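You operate a simulated robot arm through the tools that you are given. There is no shell and no other tool.

You run a simulated robot arm. Do the job below in one go: nothing can be reset, and whatever is moved stays where it is left.

TASK
Tape the splice in red, roll it down, then lift both clamp bars.
Fine: the roller goes back in its holder. Set down upright: splice roller.
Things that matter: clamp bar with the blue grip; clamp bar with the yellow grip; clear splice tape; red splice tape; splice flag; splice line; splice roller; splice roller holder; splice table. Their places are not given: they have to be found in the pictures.

The check looks at the end state, three seconds after you hand in, the way a careful person would. Anything else that was tipped, shoved, dropped, spilled or broken makes it a failure.

THE ROBOT
A 6-joint arm with a two-finger gripper, fixed in place. Base frame: the origin is on the floor under the middle of its stand, x ahead of it, y to its left, z up; the work surface is at about z = 880. Lengths are in mm, angles in rad, forces in N, time in s.
It reaches about 1417 mm from its shoulder. Its first joint turns from -2.897 to 2.897 rad. Payload 3.43 kg.
The TCP is the grasp point between the finger pads, 20 mm short of the fingertips. In the tool frame z runs along the fingers and y along their closing line. The gripper opens to 190 mm; its body begins 248 mm behind the TCP.
Orientation is that of the tool frame in the base frame, as a unit quaternion [w, x, y, z]. With the fingers straight down and closing along the base's y, the tool's x points along the base's -x, its y along +y and its z along -z.

THE INTERFACE
- The arm moves only by the tool servo_tool. Its argument "series" is a list of rows, each a list of 7 numbers: the shift along the base's x, y, z in mm, then the turn, a rotation vector about the base's x, y, z in rad, then the finger opening in mm, from 0 to 190. In form: [[dx, dy, dz, ax, ay, az, jaw], ...]. A call has 1 to 20 rows; each row is the pose to reach, as a shift and turn from the pose commanded when the call began. Each row takes 0.2 s and may step no farther than 50 mm and 0.15 rad from the row before; otherwise, or with a gripper value out of range, the whole call is refused. Where a pose cannot be reached the arm comes as near as it can. A force on the tool above 40 N (or 10 N above the force at the start of the call, whichever is more), or a blocked arm, ends the call early, and 0.2 s more pass. Each finger travels about 153 mm/s and halts on what it meets, pressing with about 38 N; the grip force reading is that of the motor and also rises with nothing between the fingers. The clock runs only during rows and for 0.2 s after the last one: add rows that repeat a pose to give the fingers time. It gives the time, the measured TCP pose, the force on the tool (base axes), the opening and the grip force at its end, in the units of the frame above (readings bear some noise), with the torque about the TCP (base axes, N m) and any sound that the robot's microphone picked up.
- Cameras (640 x 400 px; columns grow to the right, rows downward): "scene" is fixed at [217.5, 501.2, 1520.5]; the picture's right is [-0.73, -0.68, 0.00], its down [-0.28, 0.30, -0.91] and it looks along [0.62, -0.67, -0.41] (base axes); focal length 328 px, centre (320, 200). "wrist" rides on the gripper at [70, -8, -288] in the tool frame; the picture's right is [0.12, 0.99, 0.00], its down [-0.96, 0.12, -0.25] and it looks along [-0.24, 0.03, 0.97] (tool axes); focal length 261 px, centre (320, 200).
- snapshot(camera): a new picture of that camera. It takes no simulated time.
- move_column(by): moves the trunk up (or, below 0, down) by that many mm; the arm rides with it, the base frame stays. It gives what a move gives, with no picture.
- point_at(camera, pixels): for up to 12 pixels [column, row] of the newest picture of that camera ("zoom" is the newest enlarged one), the place [x, y, z] in the base frame of the surface seen there, good to about 2 mm. It takes no simulated time.
- inspect(camera, box): a new picture of the part [left, top, right, bottom] of that camera's present view, enlarged. It takes no simulated time.
- finish_job(): hands the job in; it is judged then, once.

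Open the gripper and draw the arm clear of the work before you hand the job in, unless the task says otherwise.

The tools are called after "Request:" by a JSON object that holds its "name" and its "arguments". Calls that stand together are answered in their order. servo_tool: Moves the arm, as the interface text tells. Its arguments: {"type":"object","properties":{"series":{"type":"array"}},"required":["series"]} The other tools are called the same way: move_column (by) moves the trunk up or down; snapshot (camera) takes a picture; point_at (camera, pixels) gives the place of the surface under pixels of a picture; inspect (camera, box) takes an enlarged picture of a part of a camera's view; finish_job () hands the job in.

At the start:

```text
time_s: 0.0
eef_pos: [665.7, -356.9, 1305.6]
ee_rot: [0.0, 0.0, 1.0, 0.0]
wrist_force: [-0.8, 0.2, 0.1]
wrist_torque: [0.0, 0.02, -0.01]
finger_gap: 190.0
gripper_force: 0.1
trunk travel left (down, up): [-275.0, 165.0]
```

scene: 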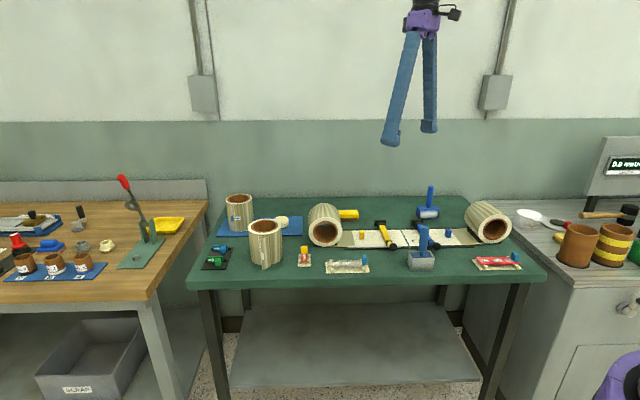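
wrist: 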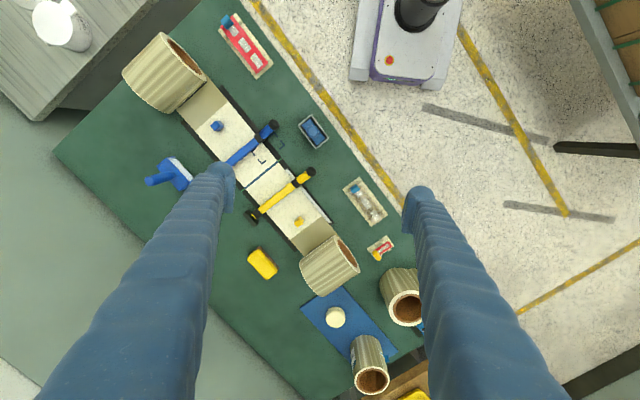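

The first pictures show the splice table with two rolls, two clamp bars (blue and yellow), tapes and a roller. I'll enlarge the scene and wrist views to identify each item.

Request:
{"name": "inspect", "arguments": {"camera": "scene", "box": [180, 170, 380, 295]}}

Request:
{"name": "inspect", "arguments": {"camera": "scene", "box": [350, 170, 550, 295]}}

Request:
{"name": "inspect", "arguments": {"camera": "wrist", "box": [130, 0, 370, 150]}}

Request:
{"name": "inspect", "arguments": {"camera": "wrist", "box": [190, 100, 430, 250]}}

```text
3.20 times, centred on (280, 232) of scene
```

zoom: 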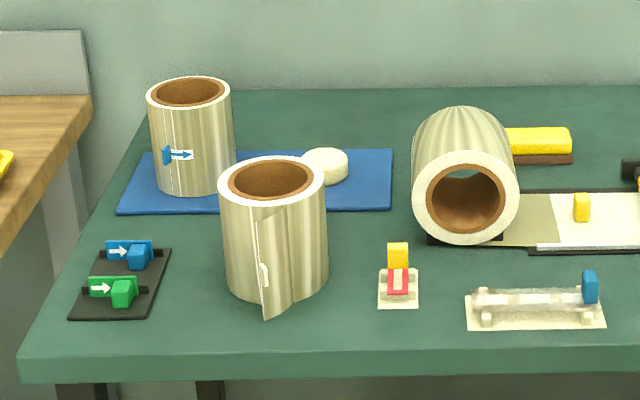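

```text
3.20 times, centred on (450, 232) of scene
```

zoom: 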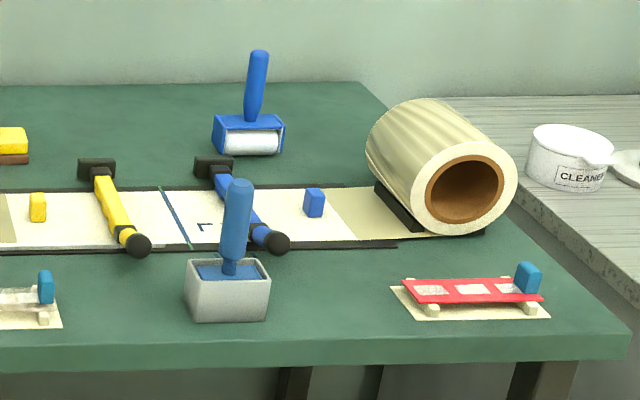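

```text
2.67 times, centred on (250, 75) of wrist
```

zoom: 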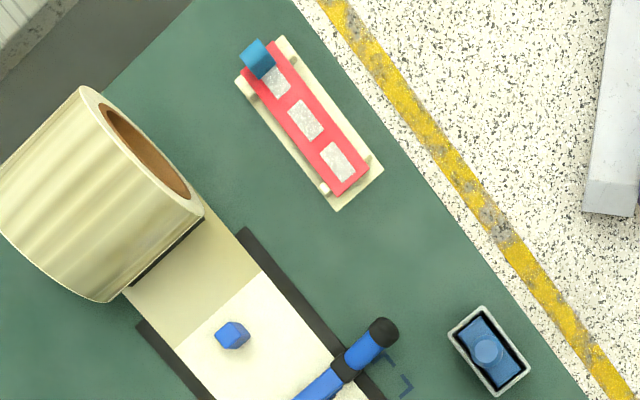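

```text
2.67 times, centred on (310, 175) of wrist
```

zoom: 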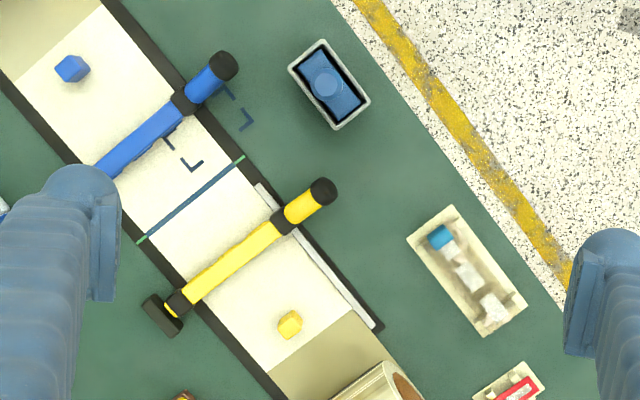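

I see: red splice tape (long red strip with blue tab), roller in grey holder, clear tape, small red flag with yellow tab, and a second blue roller at the back. Now I'll measure the key points from the wrist picture: rolls, clamps, tape ends, line, roller.

Request:
{"name": "snapshot", "arguments": {"camera": "wrist"}}

Request:
{"name": "point_at", "arguments": {"camera": "wrist", "pixels": [[228, 21], [244, 46], [259, 69], [313, 131], [272, 127], [313, 171], [253, 214], [281, 159], [242, 191], [218, 126], [299, 222], [364, 202]]}}

Request:
{"name": "point_at", "arguments": {"camera": "scene", "pixels": [[423, 232], [421, 258], [429, 190], [427, 212], [516, 257], [497, 262], [479, 263], [365, 261], [345, 267], [304, 248], [304, 259], [403, 238]]}}

```text
taken
```

wrist: 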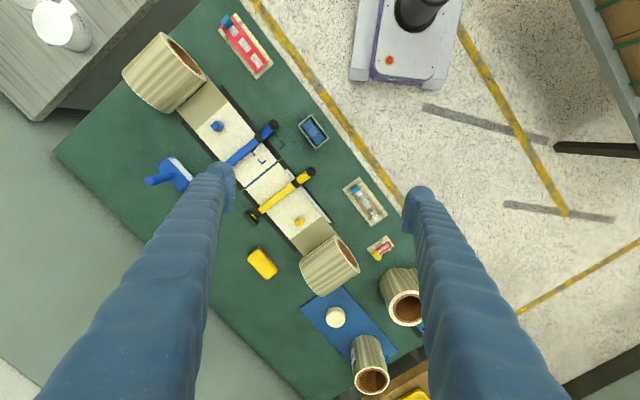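

```text
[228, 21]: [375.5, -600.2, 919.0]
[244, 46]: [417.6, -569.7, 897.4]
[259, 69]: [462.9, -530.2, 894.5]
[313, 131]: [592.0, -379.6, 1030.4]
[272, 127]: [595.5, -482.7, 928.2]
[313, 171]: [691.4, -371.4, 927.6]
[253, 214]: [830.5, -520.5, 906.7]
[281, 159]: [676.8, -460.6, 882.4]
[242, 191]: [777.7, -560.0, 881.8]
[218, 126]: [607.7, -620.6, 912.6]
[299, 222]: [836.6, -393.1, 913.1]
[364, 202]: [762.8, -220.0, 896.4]
```

```text
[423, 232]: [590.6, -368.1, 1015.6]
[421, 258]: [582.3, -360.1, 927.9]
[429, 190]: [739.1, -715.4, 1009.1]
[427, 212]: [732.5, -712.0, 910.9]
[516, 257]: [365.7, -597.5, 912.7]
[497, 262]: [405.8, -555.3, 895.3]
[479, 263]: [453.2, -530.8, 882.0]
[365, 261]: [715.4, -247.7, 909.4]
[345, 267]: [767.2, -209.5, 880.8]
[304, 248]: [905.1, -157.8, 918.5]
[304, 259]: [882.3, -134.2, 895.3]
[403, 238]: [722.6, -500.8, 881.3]
```

The table axes are rotated about 45° to the base; the splice line runs from about (677,-461) to (778,-560). I'll bring the wrist camera over the red tape for a closer look, staying well above the roller handle (z≈1030).

Request:
{"name": "servo_tool", "arguments": {"series": [[-28, -23, -20, 0, 0, 0, 190], [-56, -46, -45, 0, 0, 0, 190], [-84, -69, -70, 0, 0, 0, 190], [-112, -92, -95, 0, 0, 0, 190], [-140, -115, -120, 0, 0, 0, 190], [-168, -138, -145, 0, 0, 0, 190], [-196, -161, -170, 0, 0, 0, 190], [-225, -184, -190, 0, 0, 0, 190], [-225, -184, -190, 0, 0, 0, 190]]}}

Request:
{"name": "snapshot", "arguments": {"camera": "wrist"}}

```text
time_s: 2.0
eef_pos: [440.2, -540.0, 1113.6]
ee_rot: [0.001, 0.0, 1.0, 0.0]
wrist_force: [-0.4, -0.5, -0.9]
wrist_torque: [0.07, 0.0, -0.04]
finger_gap: 190.3
gripper_force: 0.0
trunk travel left (down, up): [-275.0, 165.0]
```

```text
taken
```

wrist: 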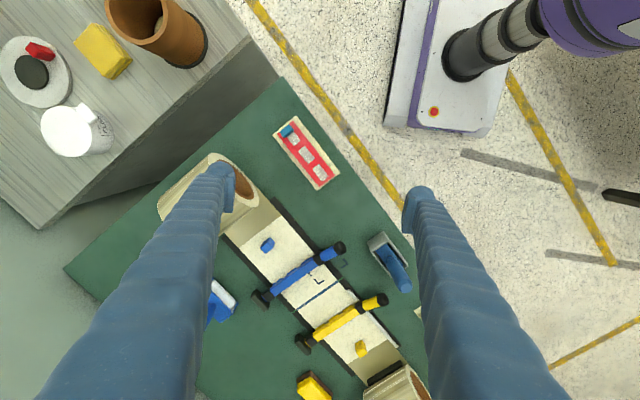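

The red tape is now at about (306,153) in the wrist view and the splice line at (318,296). I'll enlarge both areas.

Request:
{"name": "inspect", "arguments": {"camera": "wrist", "box": [256, 110, 352, 170]}}

Request:
{"name": "inspect", "arguments": {"camera": "wrist", "box": [240, 225, 400, 325]}}

```text
6.67 times, centred on (304, 140) of wrist
```

zoom: 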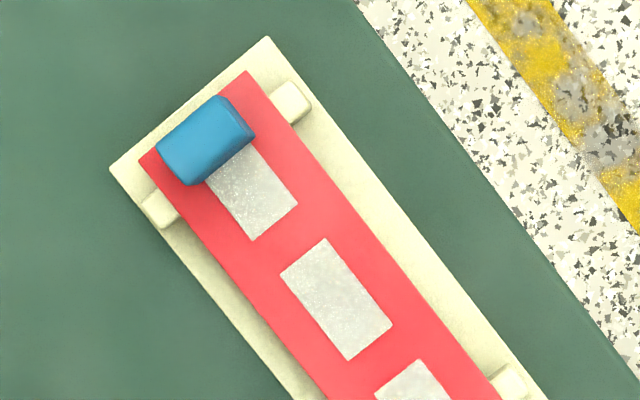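

```text
4.00 times, centred on (320, 275) of wrist
```

zoom: 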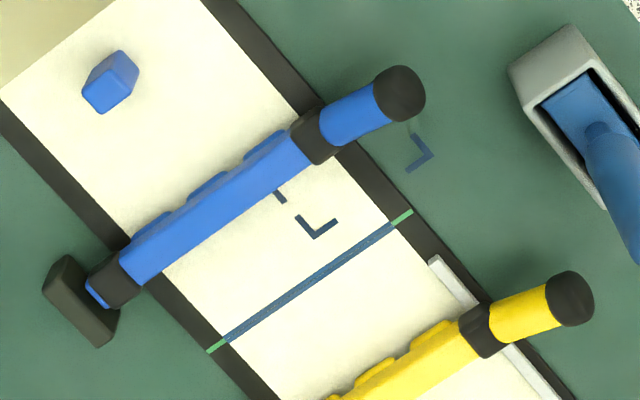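

I'll zoom on the whole red tape and take its corner coordinates, tab included.

Request:
{"name": "inspect", "arguments": {"camera": "wrist", "box": [250, 105, 362, 195]}}

```text
4.44 times, centred on (306, 150) of wrist
```

zoom: 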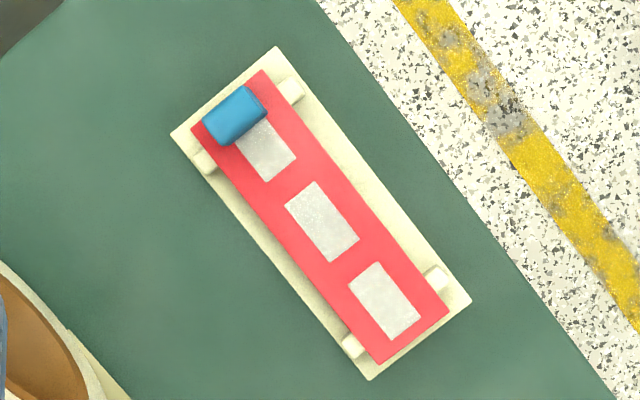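

Request:
{"name": "point_at", "arguments": {"camera": "zoom", "pixels": [[262, 74], [194, 130], [446, 308], [378, 360], [320, 220], [244, 90], [208, 118], [222, 140], [264, 106], [274, 50], [468, 302], [372, 376]]}}

Request:
{"name": "inspect", "arguments": {"camera": "wrist", "box": [240, 225, 400, 325]}}

```text
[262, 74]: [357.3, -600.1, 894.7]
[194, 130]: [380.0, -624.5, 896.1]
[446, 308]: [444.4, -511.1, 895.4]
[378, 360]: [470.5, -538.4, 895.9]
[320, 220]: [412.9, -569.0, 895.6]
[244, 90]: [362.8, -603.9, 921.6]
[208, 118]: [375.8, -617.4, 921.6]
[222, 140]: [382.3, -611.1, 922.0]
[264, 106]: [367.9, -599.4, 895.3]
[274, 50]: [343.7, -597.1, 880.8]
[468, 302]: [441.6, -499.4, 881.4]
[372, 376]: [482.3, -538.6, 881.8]
```

```text
4.00 times, centred on (320, 275) of wrist
```

zoom: 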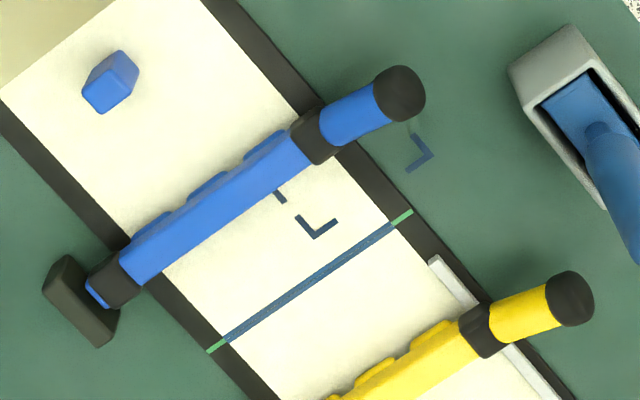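

Red tape is about 125 x 36 mm, center (413,-568), z≈895, tab top z≈922. Now measuring the splice line, clamp bars and corner marks from this zoom.

Request:
{"name": "point_at", "arguments": {"camera": "zoom", "pixels": [[410, 213], [391, 224], [310, 281], [229, 339], [210, 349], [400, 90], [310, 130], [120, 275], [75, 300], [570, 298], [480, 328], [316, 236]]}}

Request:
{"name": "inspect", "arguments": {"camera": "wrist", "box": [280, 270, 440, 370]}}

```text
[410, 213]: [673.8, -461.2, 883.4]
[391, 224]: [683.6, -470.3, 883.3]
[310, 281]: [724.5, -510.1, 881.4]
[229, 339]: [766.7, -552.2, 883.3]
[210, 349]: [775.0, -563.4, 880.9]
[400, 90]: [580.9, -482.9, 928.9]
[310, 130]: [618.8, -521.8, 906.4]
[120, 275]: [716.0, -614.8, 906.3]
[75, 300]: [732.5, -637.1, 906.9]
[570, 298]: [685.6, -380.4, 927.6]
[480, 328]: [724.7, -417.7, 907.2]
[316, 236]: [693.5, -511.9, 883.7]
```

```text
4.00 times, centred on (360, 320) of wrist
```

zoom: 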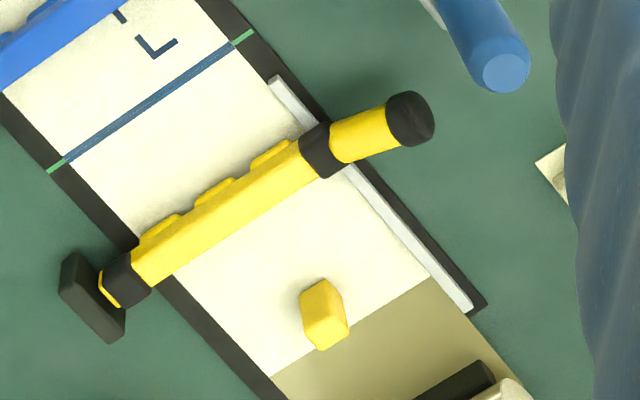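

Splice line center is at about (725,-511) with web edges 117 mm apart; clamp bars run parallel at ±66–83 mm from it. I'll turn the tool -45° so it closes along the tape's long axis and go above the blue tab at (372.5,-607.5).

Request:
{"name": "servo_tool", "arguments": {"series": [[-11, -11, -18, 0, 0, -0.131, 170], [-22, -22, -36, 0, 0, -0.262, 150], [-33, -33, -54, 0, 0, -0.393, 130], [-45, -45, -72, 0, 0, -0.524, 110], [-56, -56, -90, 0, 0, -0.655, 90], [-67.7, -67.5, -113.6, 0, 0, -0.7854, 70], [-67.7, -67.5, -113.6, 0, 0, -0.7854, 60], [-67.7, -67.5, -113.6, 0, 0, -0.7854, 60]]}}

Request:
{"name": "snapshot", "arguments": {"camera": "wrist"}}

Request:
{"name": "snapshot", "arguments": {"camera": "scene"}}

```text
time_s: 3.8
eef_pos: [371.7, -608.6, 1003.0]
ee_rot: [-0.001, 0.383, 0.924, 0.0]
wrist_force: [-0.3, 0.1, 0.2]
wrist_torque: [-0.1, 0.02, 0.01]
finger_gap: 60.1
gripper_force: 0.0
trunk travel left (down, up): [-275.0, 165.0]
```

```text
taken
```

wrist: 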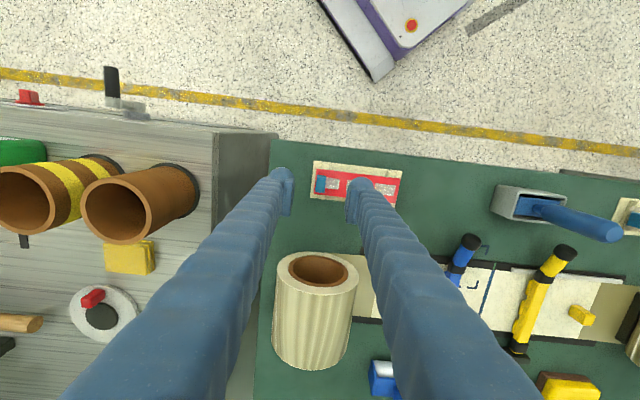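

```text
taken
```

scene: 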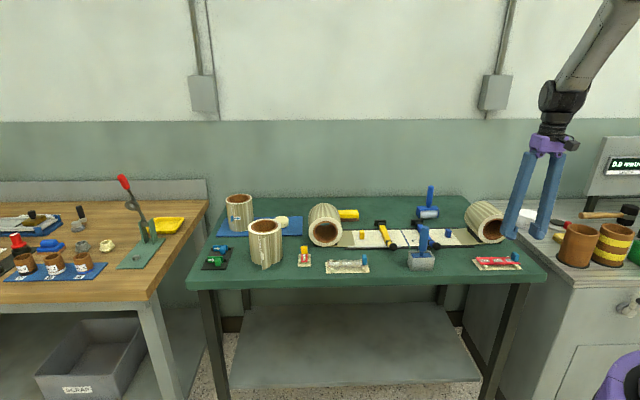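

The tab at (321,185) sits between the fingertips (about 291 and 348). I'll zoom in to check the alignment.

Request:
{"name": "inspect", "arguments": {"camera": "wrist", "box": [270, 150, 414, 240]}}

```text
4.44 times, centred on (342, 195) of wrist
```

zoom: 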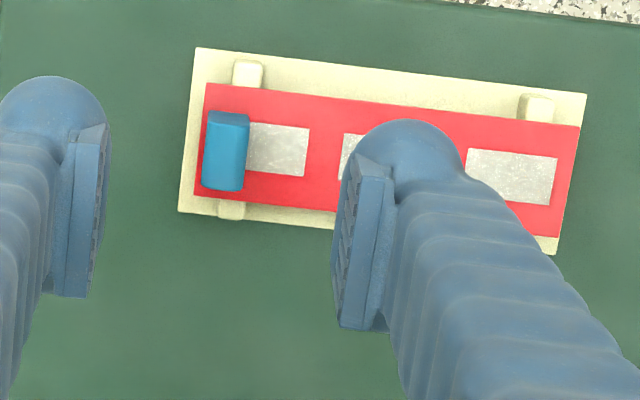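

Request:
{"name": "point_at", "arguments": {"camera": "zoom", "pixels": [[216, 114], [247, 118], [212, 150], [238, 150], [206, 184], [240, 188], [207, 87], [197, 193], [578, 130], [556, 230], [225, 150]]}}

```text
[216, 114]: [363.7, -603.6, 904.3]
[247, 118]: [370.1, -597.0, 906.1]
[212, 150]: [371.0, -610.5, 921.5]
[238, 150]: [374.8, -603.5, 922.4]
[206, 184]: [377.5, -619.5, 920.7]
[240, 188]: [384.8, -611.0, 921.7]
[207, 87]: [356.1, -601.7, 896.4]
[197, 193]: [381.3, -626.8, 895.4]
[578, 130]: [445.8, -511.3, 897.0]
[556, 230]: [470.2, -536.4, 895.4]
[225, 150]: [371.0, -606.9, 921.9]
```

The tab is centered near (373.7,-607.8), 10 mm thick, top z≈922. Descending so the fingertips stop about 5 mm above the tape, then closing.

Request:
{"name": "servo_tool", "arguments": {"series": [[0.5, 0.5, -30, 0, 0, 0, 60], [0.7, 0.6, -60, 0, 0, 0, 60], [0.7, 0.6, -80.5, 0, 0, 0, 60], [0.7, 0.6, -80.5, 0, 0, 0, 60], [0.7, 0.6, -80.5, 0, 0, 0, 60]]}}

Request:
{"name": "inspect", "arguments": {"camera": "wrist", "box": [270, 130, 414, 220]}}

Request:
{"name": "inspect", "arguments": {"camera": "scene", "box": [440, 210, 568, 290]}}

```text
time_s: 5.0
eef_pos: [373.1, -608.2, 922.3]
ee_rot: [0.0, 0.383, 0.924, 0.0]
wrist_force: [-0.1, 0.5, 0.4]
wrist_torque: [-0.06, -0.01, -0.01]
finger_gap: 60.0
gripper_force: 0.0
trunk travel left (down, up): [-275.0, 165.0]
```

```text
4.44 times, centred on (342, 175) of wrist
```

zoom: 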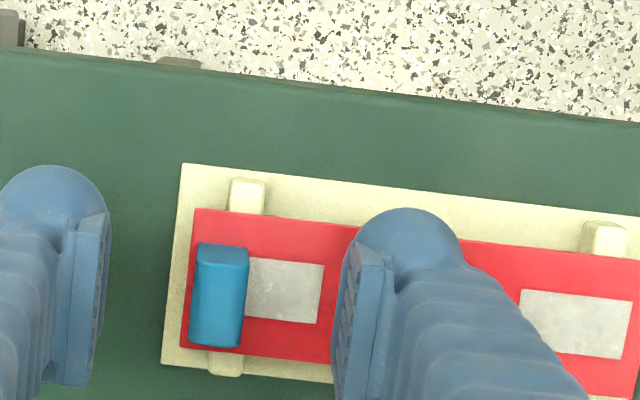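

```text
5.00 times, centred on (504, 250) of scene
```

zoom: 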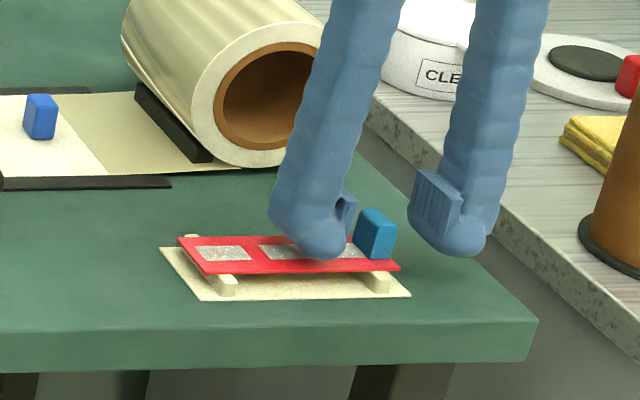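

Fingers straddle the tab cleanly. I'll lower 2.5 mm more for better pad overlap and close gently.

Request:
{"name": "servo_tool", "arguments": {"series": [[0, 0, -2.5, 0, 0, 0, 60], [0, 0, -2.5, 0, 0, 0, 40], [0, 0, -2.5, 0, 0, 0, 25], [0, 0, -2.5, 0, 0, 0, 14], [0, 0, -2.5, 0, 0, 0, 6], [0, 0, -2.5, 0, 0, 0, 0], [0, 0, -2.5, 0, 0, 0, 0], [0, 0, -2.5, 0, 0, 0, 0]]}}

Request:
{"name": "inspect", "arguments": {"camera": "wrist", "box": [270, 130, 414, 220]}}

Request:
{"name": "inspect", "arguments": {"camera": "scene", "box": [440, 210, 568, 290]}}

```text
time_s: 6.8
eef_pos: [374.0, -607.7, 919.6]
ee_rot: [0.0, 0.383, 0.924, 0.0]
wrist_force: [0.0, 0.1, 0.2]
wrist_torque: [0.02, -0.01, -0.01]
finger_gap: 10.5
gripper_force: 37.7
trunk travel left (down, up): [-275.0, 165.0]
```

```text
4.44 times, centred on (342, 175) of wrist
```

zoom: 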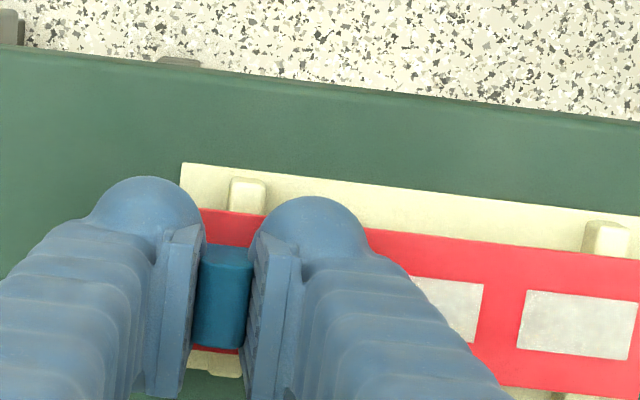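

```text
5.00 times, centred on (504, 250) of scene
```

zoom: 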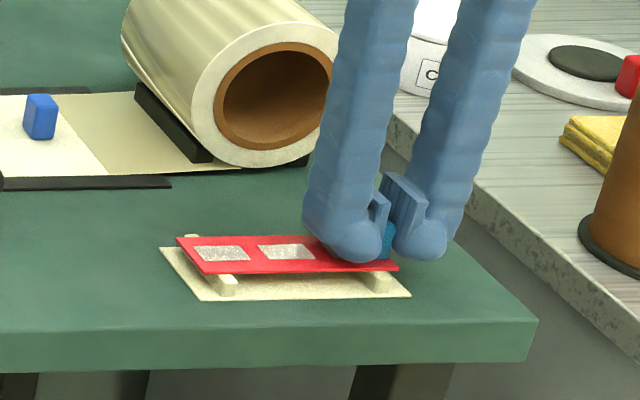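

The tab is gripped at a 10.5 mm gap. I'll lift straight up slowly and check that the tape comes off its stand alone.

Request:
{"name": "servo_tool", "arguments": {"series": [[0, 0, 5, 0, 0, 0, 0], [0, 0, 12, 0, 0, 0, 0], [0, 0, 25, 0, 0, 0, 0], [0, 0, 45, 0, 0, 0, 0], [0, 0, 70, 0, 0, 0, 0], [0, 0, 100, 0, 0, 0, 0], [0, 0, 130, 0, 0, 0, 0], [0, 0, 160, 0, 0, 0, 0], [0, 0, 160, 0, 0, 0, 0]]}}

Request:
{"name": "inspect", "arguments": {"camera": "scene", "box": [408, 170, 568, 270]}}

Request:
{"name": "snapshot", "arguments": {"camera": "wrist"}}

```text
time_s: 8.8
eef_pos: [373.3, -608.0, 1079.2]
ee_rot: [0.001, 0.383, 0.924, 0.0]
wrist_force: [-1.2, -0.4, 0.2]
wrist_torque: [-0.07, 0.0, 0.04]
finger_gap: 10.5
gripper_force: 37.5
trunk travel left (down, up): [-275.0, 165.0]
```

```text
4.00 times, centred on (488, 220) of scene
```

zoom: 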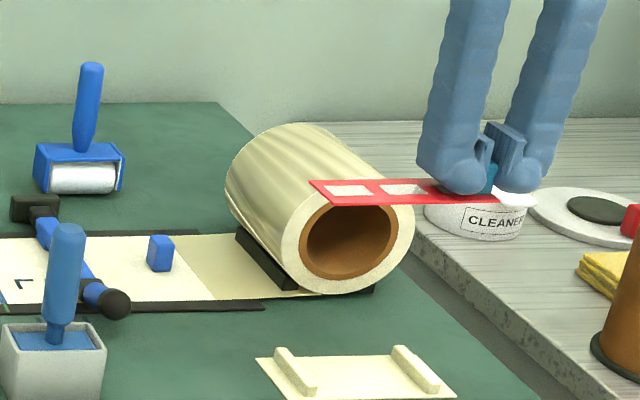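

```text
taken
```

wrist: 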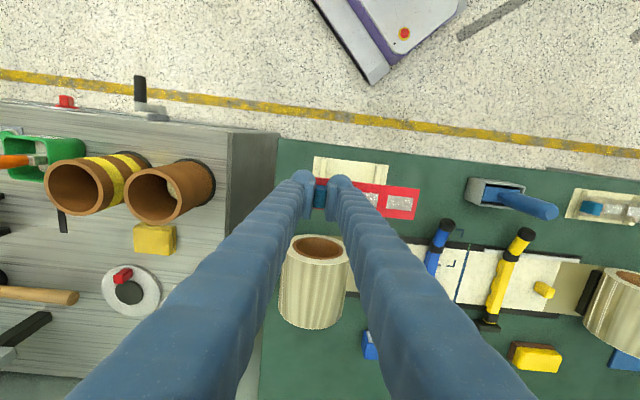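

The tape came away cleanly and hangs level (red strip in the scene view), stand left in place. Now I carry it high (z≈1130) over the splice, turning +90° so the tape runs across the web with the tab at the far end.

Request:
{"name": "servo_tool", "arguments": {"series": [[15, 2, 25, 0, 0, 0.1, 0], [48, 7, 51, 0, 0, 0.23, 0], [82, 11.7, 51, 0, 0, 0.36, 0], [116, 16.5, 51, 0, 0, 0.49, 0], [150, 21.4, 51, 0, 0, 0.62, 0], [184, 26.2, 51, 0, 0, 0.75, 0], [218, 31, 51, 0, 0, 0.88, 0], [252, 36, 51, 0, 0, 1.01, 0], [286, 40.8, 51, 0, 0, 1.14, 0], [320, 45.6, 51, 0, 0, 1.27, 0], [354, 50.5, 51, 0, 0, 1.4, 0], [380, 54, 51, 0, 0, 1.5, 0], [390.2, 55.6, 51, 0, 0, 1.5708, 0], [390.2, 55.6, 51, 0, 0, 1.5708, 0], [390.2, 55.6, 51, 0, 0, 1.5708, 0]]}}

Request:
{"name": "snapshot", "arguments": {"camera": "scene"}}

Request:
{"name": "snapshot", "arguments": {"camera": "wrist"}}

```text
time_s: 12.0
eef_pos: [765.2, -555.7, 1131.6]
ee_rot: [0.0, -0.382, 0.924, 0.0]
wrist_force: [0.7, 0.0, -0.4]
wrist_torque: [0.01, -0.02, -0.01]
finger_gap: 10.6
gripper_force: 38.1
trunk travel left (down, up): [-275.0, 165.0]
```

```text
taken
```

scene: 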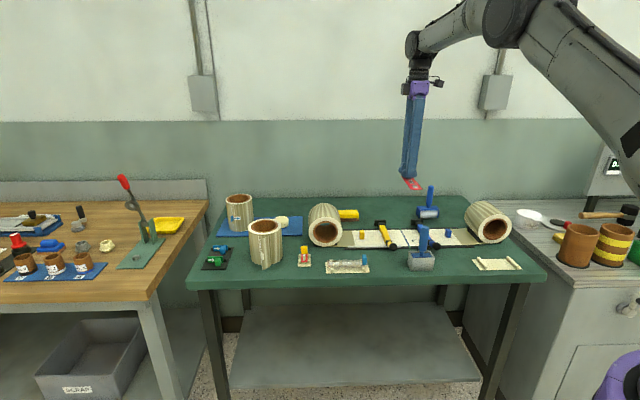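

```text
taken
```

wrist: 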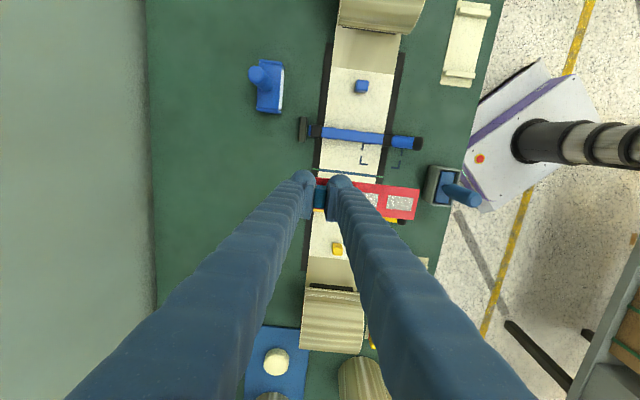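

Tape is now across the web direction, tab on the far side. I'll zoom on the wrist view to measure the tape's free end and its heading compared to the splice line.

Request:
{"name": "inspect", "arguments": {"camera": "wrist", "box": [290, 130, 450, 230]}}

```text
4.00 times, centred on (370, 180) of wrist
```

zoom: 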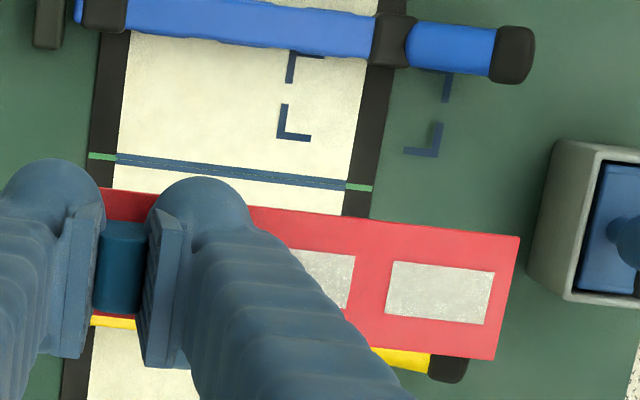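

Request:
{"name": "point_at", "arguments": {"camera": "zoom", "pixels": [[516, 238], [493, 357], [505, 298], [104, 192], [262, 208], [420, 225], [368, 188], [350, 186], [230, 172], [118, 160], [92, 157], [118, 232]]}}

```text
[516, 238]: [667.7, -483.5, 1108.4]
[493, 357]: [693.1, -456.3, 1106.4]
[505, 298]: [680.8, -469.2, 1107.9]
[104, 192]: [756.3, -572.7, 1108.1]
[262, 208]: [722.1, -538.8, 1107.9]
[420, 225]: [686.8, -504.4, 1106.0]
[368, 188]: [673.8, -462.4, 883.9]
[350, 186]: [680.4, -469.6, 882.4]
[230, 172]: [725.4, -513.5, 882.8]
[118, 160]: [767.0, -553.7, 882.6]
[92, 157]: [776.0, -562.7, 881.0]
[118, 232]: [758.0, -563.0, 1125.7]
```

Tape edges are parallel to the line; the tape center is about 2 mm low in u and 1 mm far in v versus the line. I'll apply that correction and descend to about 45 mm above the web.

Request:
{"name": "servo_tool", "arguments": {"series": [[0.6, 2.5, -30, 0, 0, 0, 0], [0.6, 2.5, -65, 0, 0, 0, 0], [0.6, 2.5, -100, 0, 0, 0, 0], [0.6, 2.5, -135, 0, 0, 0, 0], [0.6, 2.5, -165, 0, 0, 0, 0], [0.6, 2.5, -178, 0, 0, 0, 0], [0.6, 2.5, -178, 0, 0, 0, 0], [0.6, 2.5, -178, 0, 0, 0, 0]]}}

Request:
{"name": "inspect", "arguments": {"camera": "wrist", "box": [290, 130, 450, 230]}}

Request:
{"name": "inspect", "arguments": {"camera": "scene", "box": [340, 180, 468, 260]}}

```text
time_s: 13.8
eef_pos: [763.7, -547.9, 953.2]
ee_rot: [0.0, -0.383, 0.924, 0.0]
wrist_force: [0.4, 0.1, 0.2]
wrist_torque: [0.0, -0.01, 0.01]
finger_gap: 10.4
gripper_force: 38.4
trunk travel left (down, up): [-275.0, 165.0]
```

```text
4.00 times, centred on (370, 180) of wrist
```

zoom: 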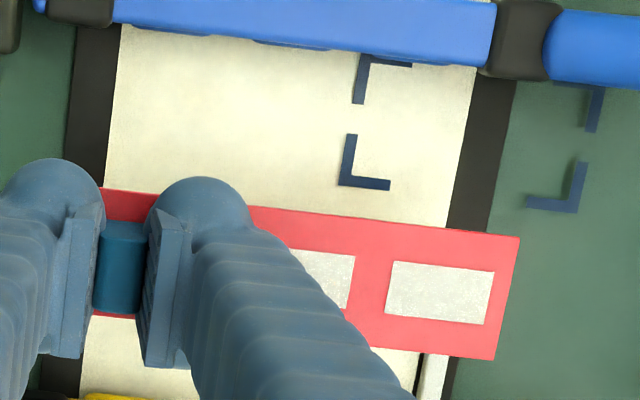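

```text
5.00 times, centred on (404, 220) of scene
```

zoom: 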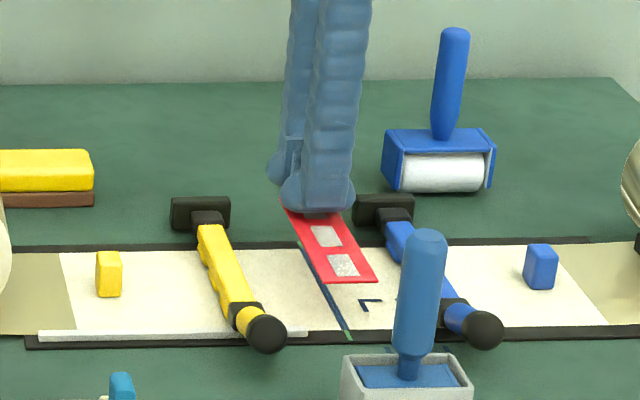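

Reading the tape's corners and the line's visible end at this height to fine-tune before contact.

Request:
{"name": "inspect", "arguments": {"camera": "wrist", "box": [290, 130, 450, 230]}}

Request:
{"name": "point_at", "arguments": {"camera": "zoom", "pixels": [[516, 240], [493, 356], [505, 298], [106, 191], [262, 209], [340, 218], [420, 227], [122, 30], [104, 150], [470, 75], [450, 220], [365, 183]]}}

Request:
{"name": "inspect", "arguments": {"camera": "scene", "box": [372, 210, 436, 250]}}

```text
4.00 times, centred on (370, 180) of wrist
```

zoom: 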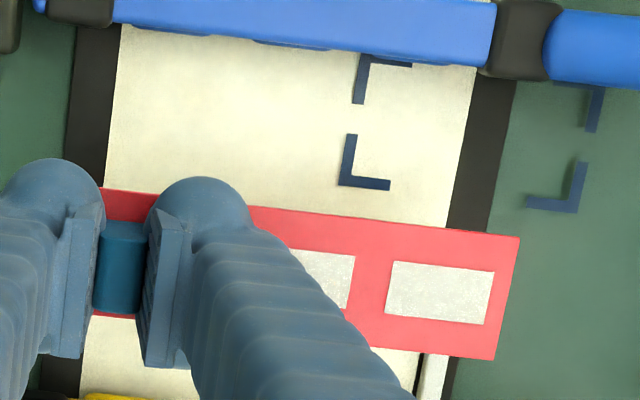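

```text
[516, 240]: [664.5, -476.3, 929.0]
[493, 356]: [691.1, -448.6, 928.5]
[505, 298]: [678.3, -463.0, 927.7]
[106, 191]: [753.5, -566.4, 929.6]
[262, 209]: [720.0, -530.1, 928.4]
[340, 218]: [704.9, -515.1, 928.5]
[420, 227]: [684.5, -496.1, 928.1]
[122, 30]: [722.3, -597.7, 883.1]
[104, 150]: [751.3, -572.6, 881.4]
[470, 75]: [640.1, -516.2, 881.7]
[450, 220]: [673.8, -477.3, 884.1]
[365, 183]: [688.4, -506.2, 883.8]
```

```text
10.00 times, centred on (404, 230) of scene
```

zoom: 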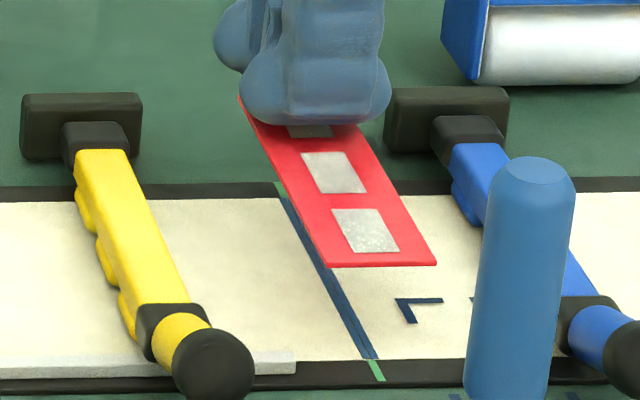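

Tape center appears about 5 mm too near in v and 1 mm high in u. I'll hold for a moment to see if the arm is fully settled.

Request:
{"name": "servo_tool", "arguments": {"series": [[0, 0, 0, 0, 0, 0, 0], [0, 0, 0, 0, 0, 0, 0], [0, 0, 0, 0, 0, 0, 0]]}}

Request:
{"name": "inspect", "arguments": {"camera": "wrist", "box": [290, 130, 450, 230]}}

Request:
{"name": "point_at", "arguments": {"camera": "zoom", "pixels": [[516, 240], [493, 356], [505, 298], [106, 191], [262, 209], [340, 218], [420, 227]]}}

```text
time_s: 14.6
eef_pos: [762.9, -549.8, 952.0]
ee_rot: [0.0, -0.383, 0.924, 0.0]
wrist_force: [1.1, 0.3, 0.0]
wrist_torque: [-0.03, -0.03, 0.02]
finger_gap: 10.5
gripper_force: 38.1
trunk travel left (down, up): [-275.0, 165.0]
```

```text
4.00 times, centred on (370, 180) of wrist
```

zoom: 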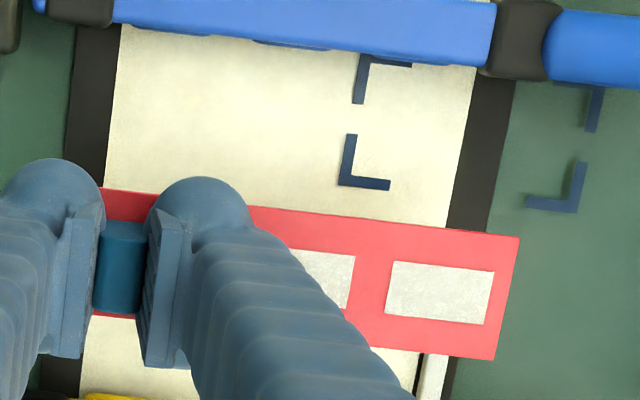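

```text
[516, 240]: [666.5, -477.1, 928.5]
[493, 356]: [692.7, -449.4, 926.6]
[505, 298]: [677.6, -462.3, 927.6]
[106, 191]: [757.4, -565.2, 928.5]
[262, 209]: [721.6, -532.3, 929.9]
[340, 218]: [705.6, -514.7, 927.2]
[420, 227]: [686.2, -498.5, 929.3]
```

The arm is settled; averaged readings say shift about +4 mm in v and -1.2 mm in u. I'll apply this and descend to about 10 mm above the web for a last check.

Request:
{"name": "servo_tool", "arguments": {"series": [[2.0, -3.7, -8, 0, 0, 0, 0], [2.0, -3.7, -20, 0, 0, 0, 0], [2.0, -3.7, -32, 0, 0, 0, 0], [2.0, -3.7, -32, 0, 0, 0, 0], [2.0, -3.7, -32, 0, 0, 0, 0]]}}

Request:
{"name": "inspect", "arguments": {"camera": "scene", "box": [372, 210, 436, 250]}}

Request:
{"name": "point_at", "arguments": {"camera": "zoom", "pixels": [[330, 300], [420, 300], [340, 320], [280, 185]]}}

Request:
{"name": "snapshot", "arguments": {"camera": "wrist"}}

```text
time_s: 15.8
eef_pos: [766.6, -553.1, 921.5]
ee_rot: [0.0, -0.382, 0.924, 0.0]
wrist_force: [0.4, -0.4, 0.9]
wrist_torque: [0.0, 0.0, 0.03]
finger_gap: 10.9
gripper_force: 37.8
trunk travel left (down, up): [-275.0, 165.0]
```

```text
10.00 times, centred on (404, 230) of scene
```

zoom: 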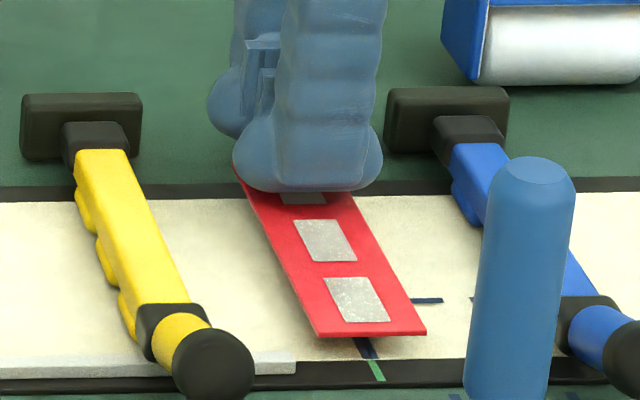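

```text
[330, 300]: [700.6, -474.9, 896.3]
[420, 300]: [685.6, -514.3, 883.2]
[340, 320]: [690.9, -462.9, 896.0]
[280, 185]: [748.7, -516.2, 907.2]
```

```text
taken
```

wrist: 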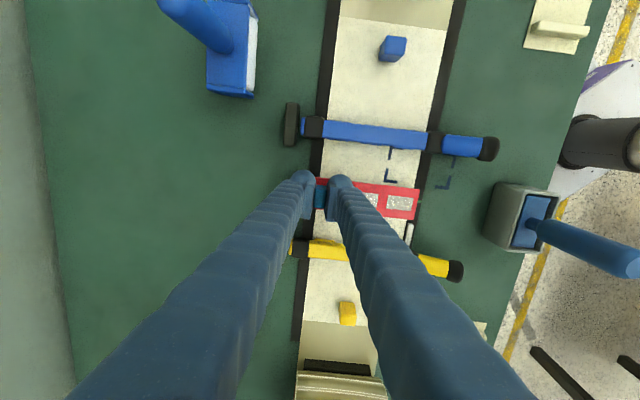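

Tape is now about 12 mm above the web. Measuring the free end from both cameras, together with the splice line's visible green end mark at (375,372) in the zoom.

Request:
{"name": "inspect", "arguments": {"camera": "scene", "box": [372, 210, 436, 250]}}

Request:
{"name": "point_at", "arguments": {"camera": "zoom", "pixels": [[321, 334], [370, 332], [421, 330], [398, 290], [300, 290], [371, 364], [379, 380], [366, 349]]}}

Request:
{"name": "inspect", "arguments": {"camera": "wrist", "box": [290, 130, 450, 230]}}

Request:
{"name": "point_at", "arguments": {"camera": "zoom", "pixels": [[516, 240], [493, 356], [505, 298], [262, 209], [340, 218], [420, 227]]}}

```text
10.00 times, centred on (404, 230) of scene
```

zoom: 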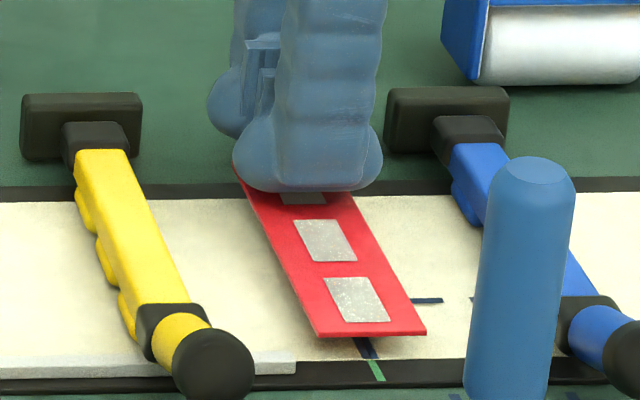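

```text
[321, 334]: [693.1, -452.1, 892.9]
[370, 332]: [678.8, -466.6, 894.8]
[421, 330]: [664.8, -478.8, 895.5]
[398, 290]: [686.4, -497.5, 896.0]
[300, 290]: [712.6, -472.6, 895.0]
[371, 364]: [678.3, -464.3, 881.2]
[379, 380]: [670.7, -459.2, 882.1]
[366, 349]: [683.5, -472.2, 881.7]
```

```text
4.00 times, centred on (370, 180) of wrist
```

zoom: 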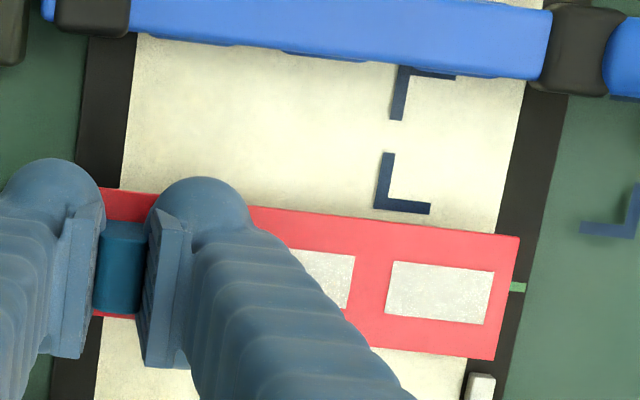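

```text
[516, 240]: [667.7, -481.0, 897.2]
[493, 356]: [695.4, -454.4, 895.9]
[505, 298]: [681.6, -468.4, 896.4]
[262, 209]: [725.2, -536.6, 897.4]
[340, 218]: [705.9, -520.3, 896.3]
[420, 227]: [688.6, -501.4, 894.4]
```

Both cameras agree: tape center u≈150.7 vs line u≈150.3, overhang about even at both edges. Lowering in small steps toward contact.

Request:
{"name": "servo_tool", "arguments": {"series": [[0, 0, -4, 0, 0, 0, 0], [0, 0, -8, 0, 0, 0, 0], [0, 0, -10, 0, 0, 0, 0], [0, 0, -11, 0, 0, 0, 0], [0, 0, -11, 0, 0, 0, 0]]}}

Request:
{"name": "inspect", "arguments": {"camera": "scene", "box": [372, 210, 436, 250]}}

```text
time_s: 17.0
eef_pos: [766.5, -553.6, 909.4]
ee_rot: [0.001, -0.382, 0.924, -0.001]
wrist_force: [0.2, -2.4, 5.4]
wrist_torque: [-0.06, 0.03, -0.01]
finger_gap: 10.5
gripper_force: 37.7
trunk travel left (down, up): [-275.0, 165.0]
```

```text
10.00 times, centred on (404, 230) of scene
```

zoom: 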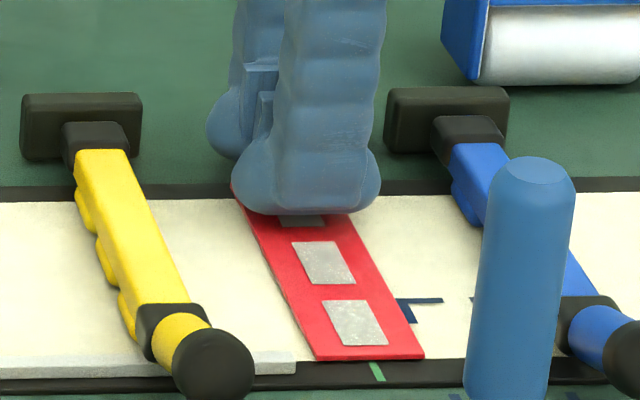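

Contact is felt (5 N) and the tape lies flat, reaching just onto the near rail with the green mark at (376,371) centered under it. A slight extra press, then I open the fingers.

Request:
{"name": "servo_tool", "arguments": {"series": [[0, 0, -1, 0, 0, 0, 0], [0, 0, -1, 0, 0, 0, 0], [0, 0, -1, 0, 0, 0, 0], [0, 0, 0, 0, 0, 0, 0], [0, 0, 0, 0, 0, 0, 14], [0, 0, 0, 0, 0, 0, 24], [0, 0, 0, 0, 0, 0, 40], [0, 0, 0, 0, 0, 0, 55], [0, 0, 0, 0, 0, 0, 55]]}}

Request:
{"name": "inspect", "arguments": {"camera": "scene", "box": [372, 210, 436, 250]}}

Request:
{"name": "inspect", "arguments": {"camera": "wrist", "box": [290, 130, 450, 230]}}

```text
time_s: 19.0
eef_pos: [766.1, -554.6, 909.7]
ee_rot: [0.001, -0.382, 0.924, 0.0]
wrist_force: [0.9, -0.3, 0.3]
wrist_torque: [0.01, 0.0, 0.01]
finger_gap: 55.0
gripper_force: 0.1
trunk travel left (down, up): [-275.0, 165.0]
```

```text
10.00 times, centred on (404, 230) of scene
```

zoom: 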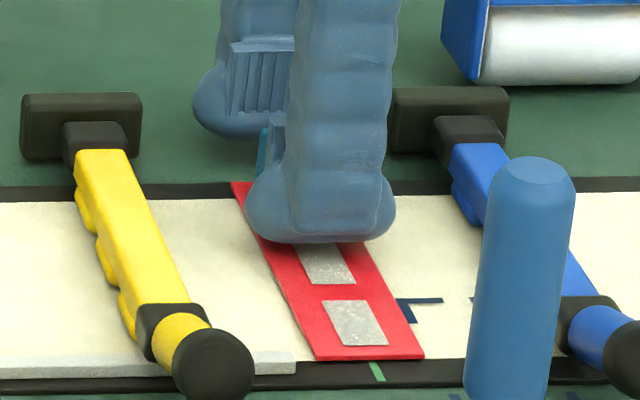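

```text
4.00 times, centred on (370, 180) of wrist
```

zoom: 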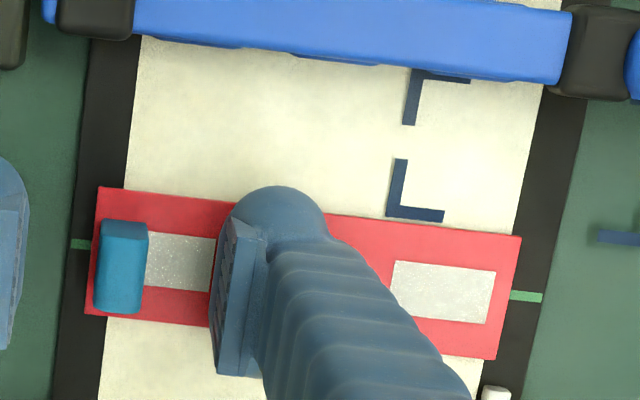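

Tape is placed: green end marks of the line show at both ends (81,244) and (525,296), within ~1 mm of the tape's centerline. Now rising straight up and moving over the roller holder.

Request:
{"name": "servo_tool", "arguments": {"series": [[0, 0, 15, 0, 0, 0, 55], [0, 0, 35, 0, 0, 0, 60], [0, 0, 70, 0, 0, 0, 70], [0, 0, 110, 0, 0, 0, 80], [0, 0, 150, 0, 0, 0, 90], [0, 0, 195, 0, 0, 0, 90], [-25, 26, 230, 0, 0, 0, 90], [-57, 60, 240, 0, 0, 0, 90], [-90, 94, 240, 0, 0, 0, 90], [-123, 128, 240, 0, 0, 0, 90], [-150, 157, 240, 0, 0, 0, 90], [-175, 183, 240, 0, 0, 0, 90], [-175, 183, 240, 0, 0, 0, 90]]}}

Request:
{"name": "snapshot", "arguments": {"camera": "wrist"}}

Request:
{"name": "inspect", "arguments": {"camera": "scene", "box": [356, 180, 516, 280]}}

```text
refused: row 7 steps farther than a row can; nothing moved
```

```text
taken
```

wrist: 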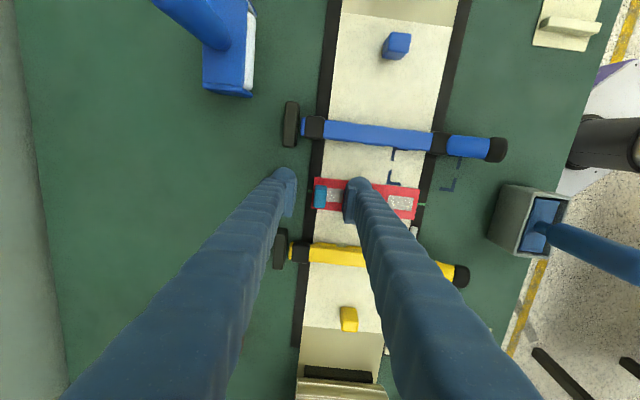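

```text
4.00 times, centred on (436, 230) of scene
```

zoom: 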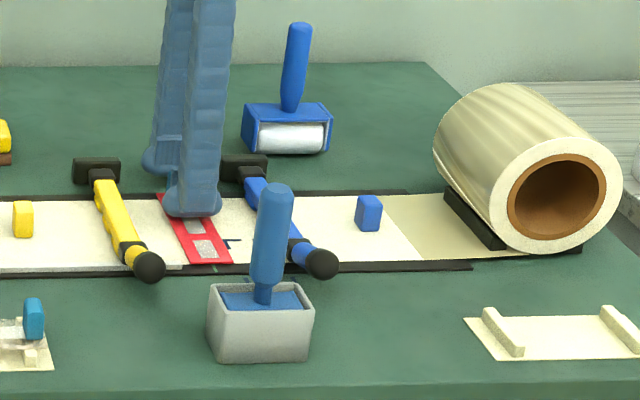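

The call was refused for one long step; I'll redo it with smaller steps. The splice roller is the one standing in the grey holder.

Request:
{"name": "servo_tool", "arguments": {"series": [[0, 0, 15, 0, 0, 0, 55], [0, 0, 35, 0, 0, 0, 60], [0, 0, 70, 0, 0, 0, 70], [0, 0, 110, 0, 0, 0, 80], [0, 0, 150, 0, 0, 0, 90], [0, 0, 190, 0, 0, 0, 90], [-20, 21, 220, 0, 0, 0, 90], [-50, 52, 240, 0, 0, 0, 90], [-82, 85, 240, 0, 0, 0, 90], [-114, 118, 240, 0, 0, 0, 90], [-146, 151, 240, 0, 0, 0, 90], [-175, 183, 240, 0, 0, 0, 90], [-175, 183, 240, 0, 0, 0, 90], [-175, 183, 240, 0, 0, 0, 90]]}}

Request:
{"name": "snapshot", "arguments": {"camera": "wrist"}}

Request:
{"name": "inspect", "arguments": {"camera": "scene", "box": [372, 210, 436, 250]}}

```text
time_s: 22.0
eef_pos: [590.3, -372.0, 1151.5]
ee_rot: [-0.001, -0.382, 0.924, 0.001]
wrist_force: [0.1, 0.2, 0.3]
wrist_torque: [0.08, -0.05, 0.0]
finger_gap: 90.3
gripper_force: 0.1
trunk travel left (down, up): [-275.0, 165.0]
```

```text
taken
```

wrist: 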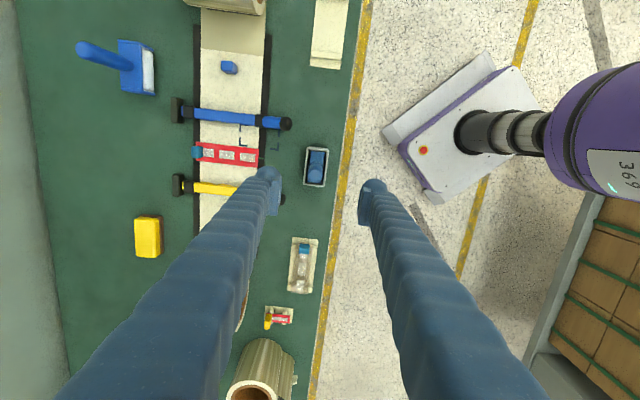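

```text
10.00 times, centred on (404, 230) of scene
```

zoom: 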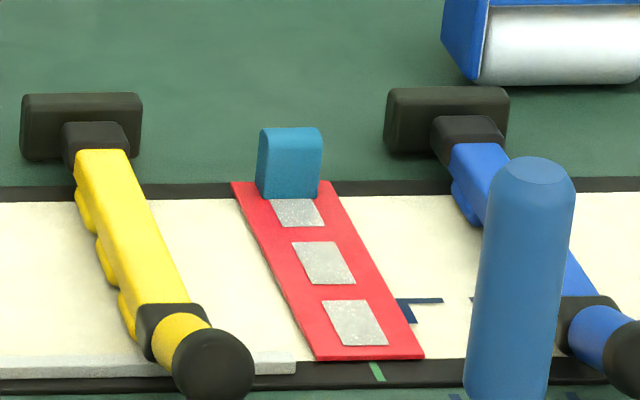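

The tape stayed flat on the splice. Now zooming on the roller in the holder at wrist (316,165) to find the handle axis.

Request:
{"name": "inspect", "arguments": {"camera": "wrist", "box": [276, 130, 356, 180]}}

Request:
{"name": "inspect", "arguments": {"camera": "scene", "box": [389, 215, 453, 275]}}

```text
8.00 times, centred on (316, 155) of wrist
```

zoom: 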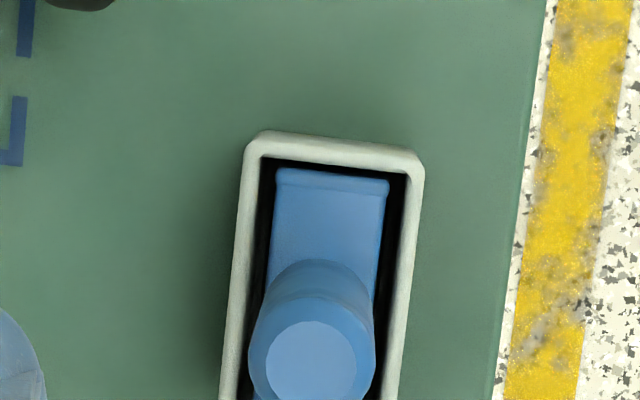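

```text
6.67 times, centred on (421, 245) of scene
```

zoom: 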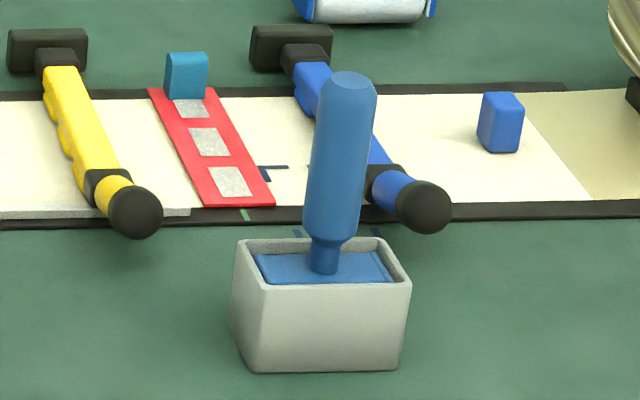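

Request:
{"name": "point_at", "arguments": {"camera": "zoom", "pixels": [[348, 79], [322, 85], [370, 85], [307, 200], [340, 200], [358, 205], [310, 228], [345, 240], [326, 265], [270, 270], [385, 275], [340, 280]]}}

Request:
{"name": "inspect", "arguments": {"camera": "wrist", "box": [276, 140, 372, 200]}}

Request:
{"name": "point_at", "arguments": {"camera": "zoom", "pixels": [[266, 165], [230, 165], [302, 165], [268, 130], [262, 195], [275, 90], [200, 80], [325, 85], [190, 250], [300, 260], [250, 250], [250, 275]]}}

```text
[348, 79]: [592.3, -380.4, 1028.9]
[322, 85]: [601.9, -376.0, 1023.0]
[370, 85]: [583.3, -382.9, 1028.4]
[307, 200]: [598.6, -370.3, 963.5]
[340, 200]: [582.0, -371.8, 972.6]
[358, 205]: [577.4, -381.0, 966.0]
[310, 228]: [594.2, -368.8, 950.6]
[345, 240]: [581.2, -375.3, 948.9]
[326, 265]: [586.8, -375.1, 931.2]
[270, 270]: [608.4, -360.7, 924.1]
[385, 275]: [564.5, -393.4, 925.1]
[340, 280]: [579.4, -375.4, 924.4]
```

```text
6.67 times, centred on (324, 170) of wrist
```

zoom: 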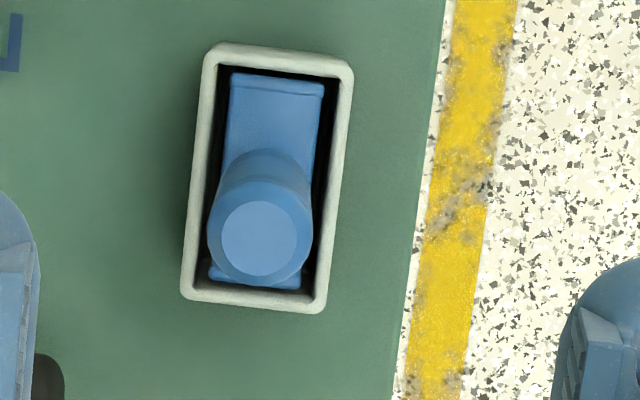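

```text
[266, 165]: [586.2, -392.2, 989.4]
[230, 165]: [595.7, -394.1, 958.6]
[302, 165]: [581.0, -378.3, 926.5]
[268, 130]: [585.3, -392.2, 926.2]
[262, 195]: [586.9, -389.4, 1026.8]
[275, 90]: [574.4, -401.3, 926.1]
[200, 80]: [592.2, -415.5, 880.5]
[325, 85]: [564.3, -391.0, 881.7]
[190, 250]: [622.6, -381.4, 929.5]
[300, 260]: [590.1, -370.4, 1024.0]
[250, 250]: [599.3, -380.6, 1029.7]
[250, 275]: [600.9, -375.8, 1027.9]
```

Handle axis appears near (592,-381), i.e. right in front of the splice line (u≈149). I'll refine with points on the handle top and the holder rim.

Request:
{"name": "point_at", "arguments": {"camera": "zoom", "pixels": [[260, 237], [225, 237], [297, 237], [260, 205], [258, 270], [206, 52], [350, 72], [322, 305], [186, 292], [277, 58], [255, 300], [337, 180]]}}

Request:
{"name": "inspect", "arguments": {"camera": "wrist", "box": [180, 130, 276, 190]}}

```text
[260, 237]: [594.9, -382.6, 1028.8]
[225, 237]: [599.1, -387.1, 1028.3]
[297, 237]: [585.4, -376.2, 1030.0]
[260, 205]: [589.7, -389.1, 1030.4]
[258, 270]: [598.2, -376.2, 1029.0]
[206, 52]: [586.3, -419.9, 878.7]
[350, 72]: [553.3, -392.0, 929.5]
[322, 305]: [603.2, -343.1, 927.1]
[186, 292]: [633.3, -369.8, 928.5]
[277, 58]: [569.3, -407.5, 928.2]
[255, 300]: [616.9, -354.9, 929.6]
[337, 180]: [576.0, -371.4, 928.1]
```

```text
6.67 times, centred on (228, 160) of wrist
```

zoom: 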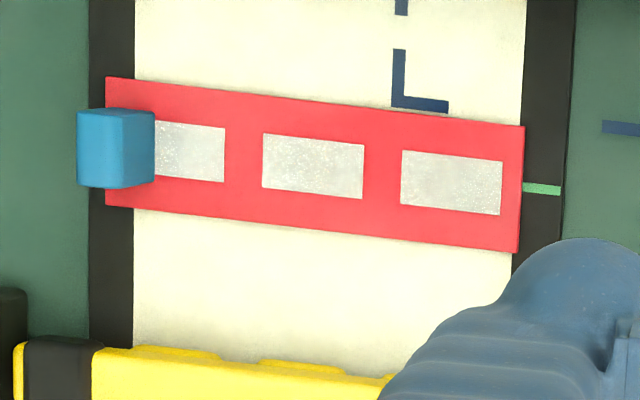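

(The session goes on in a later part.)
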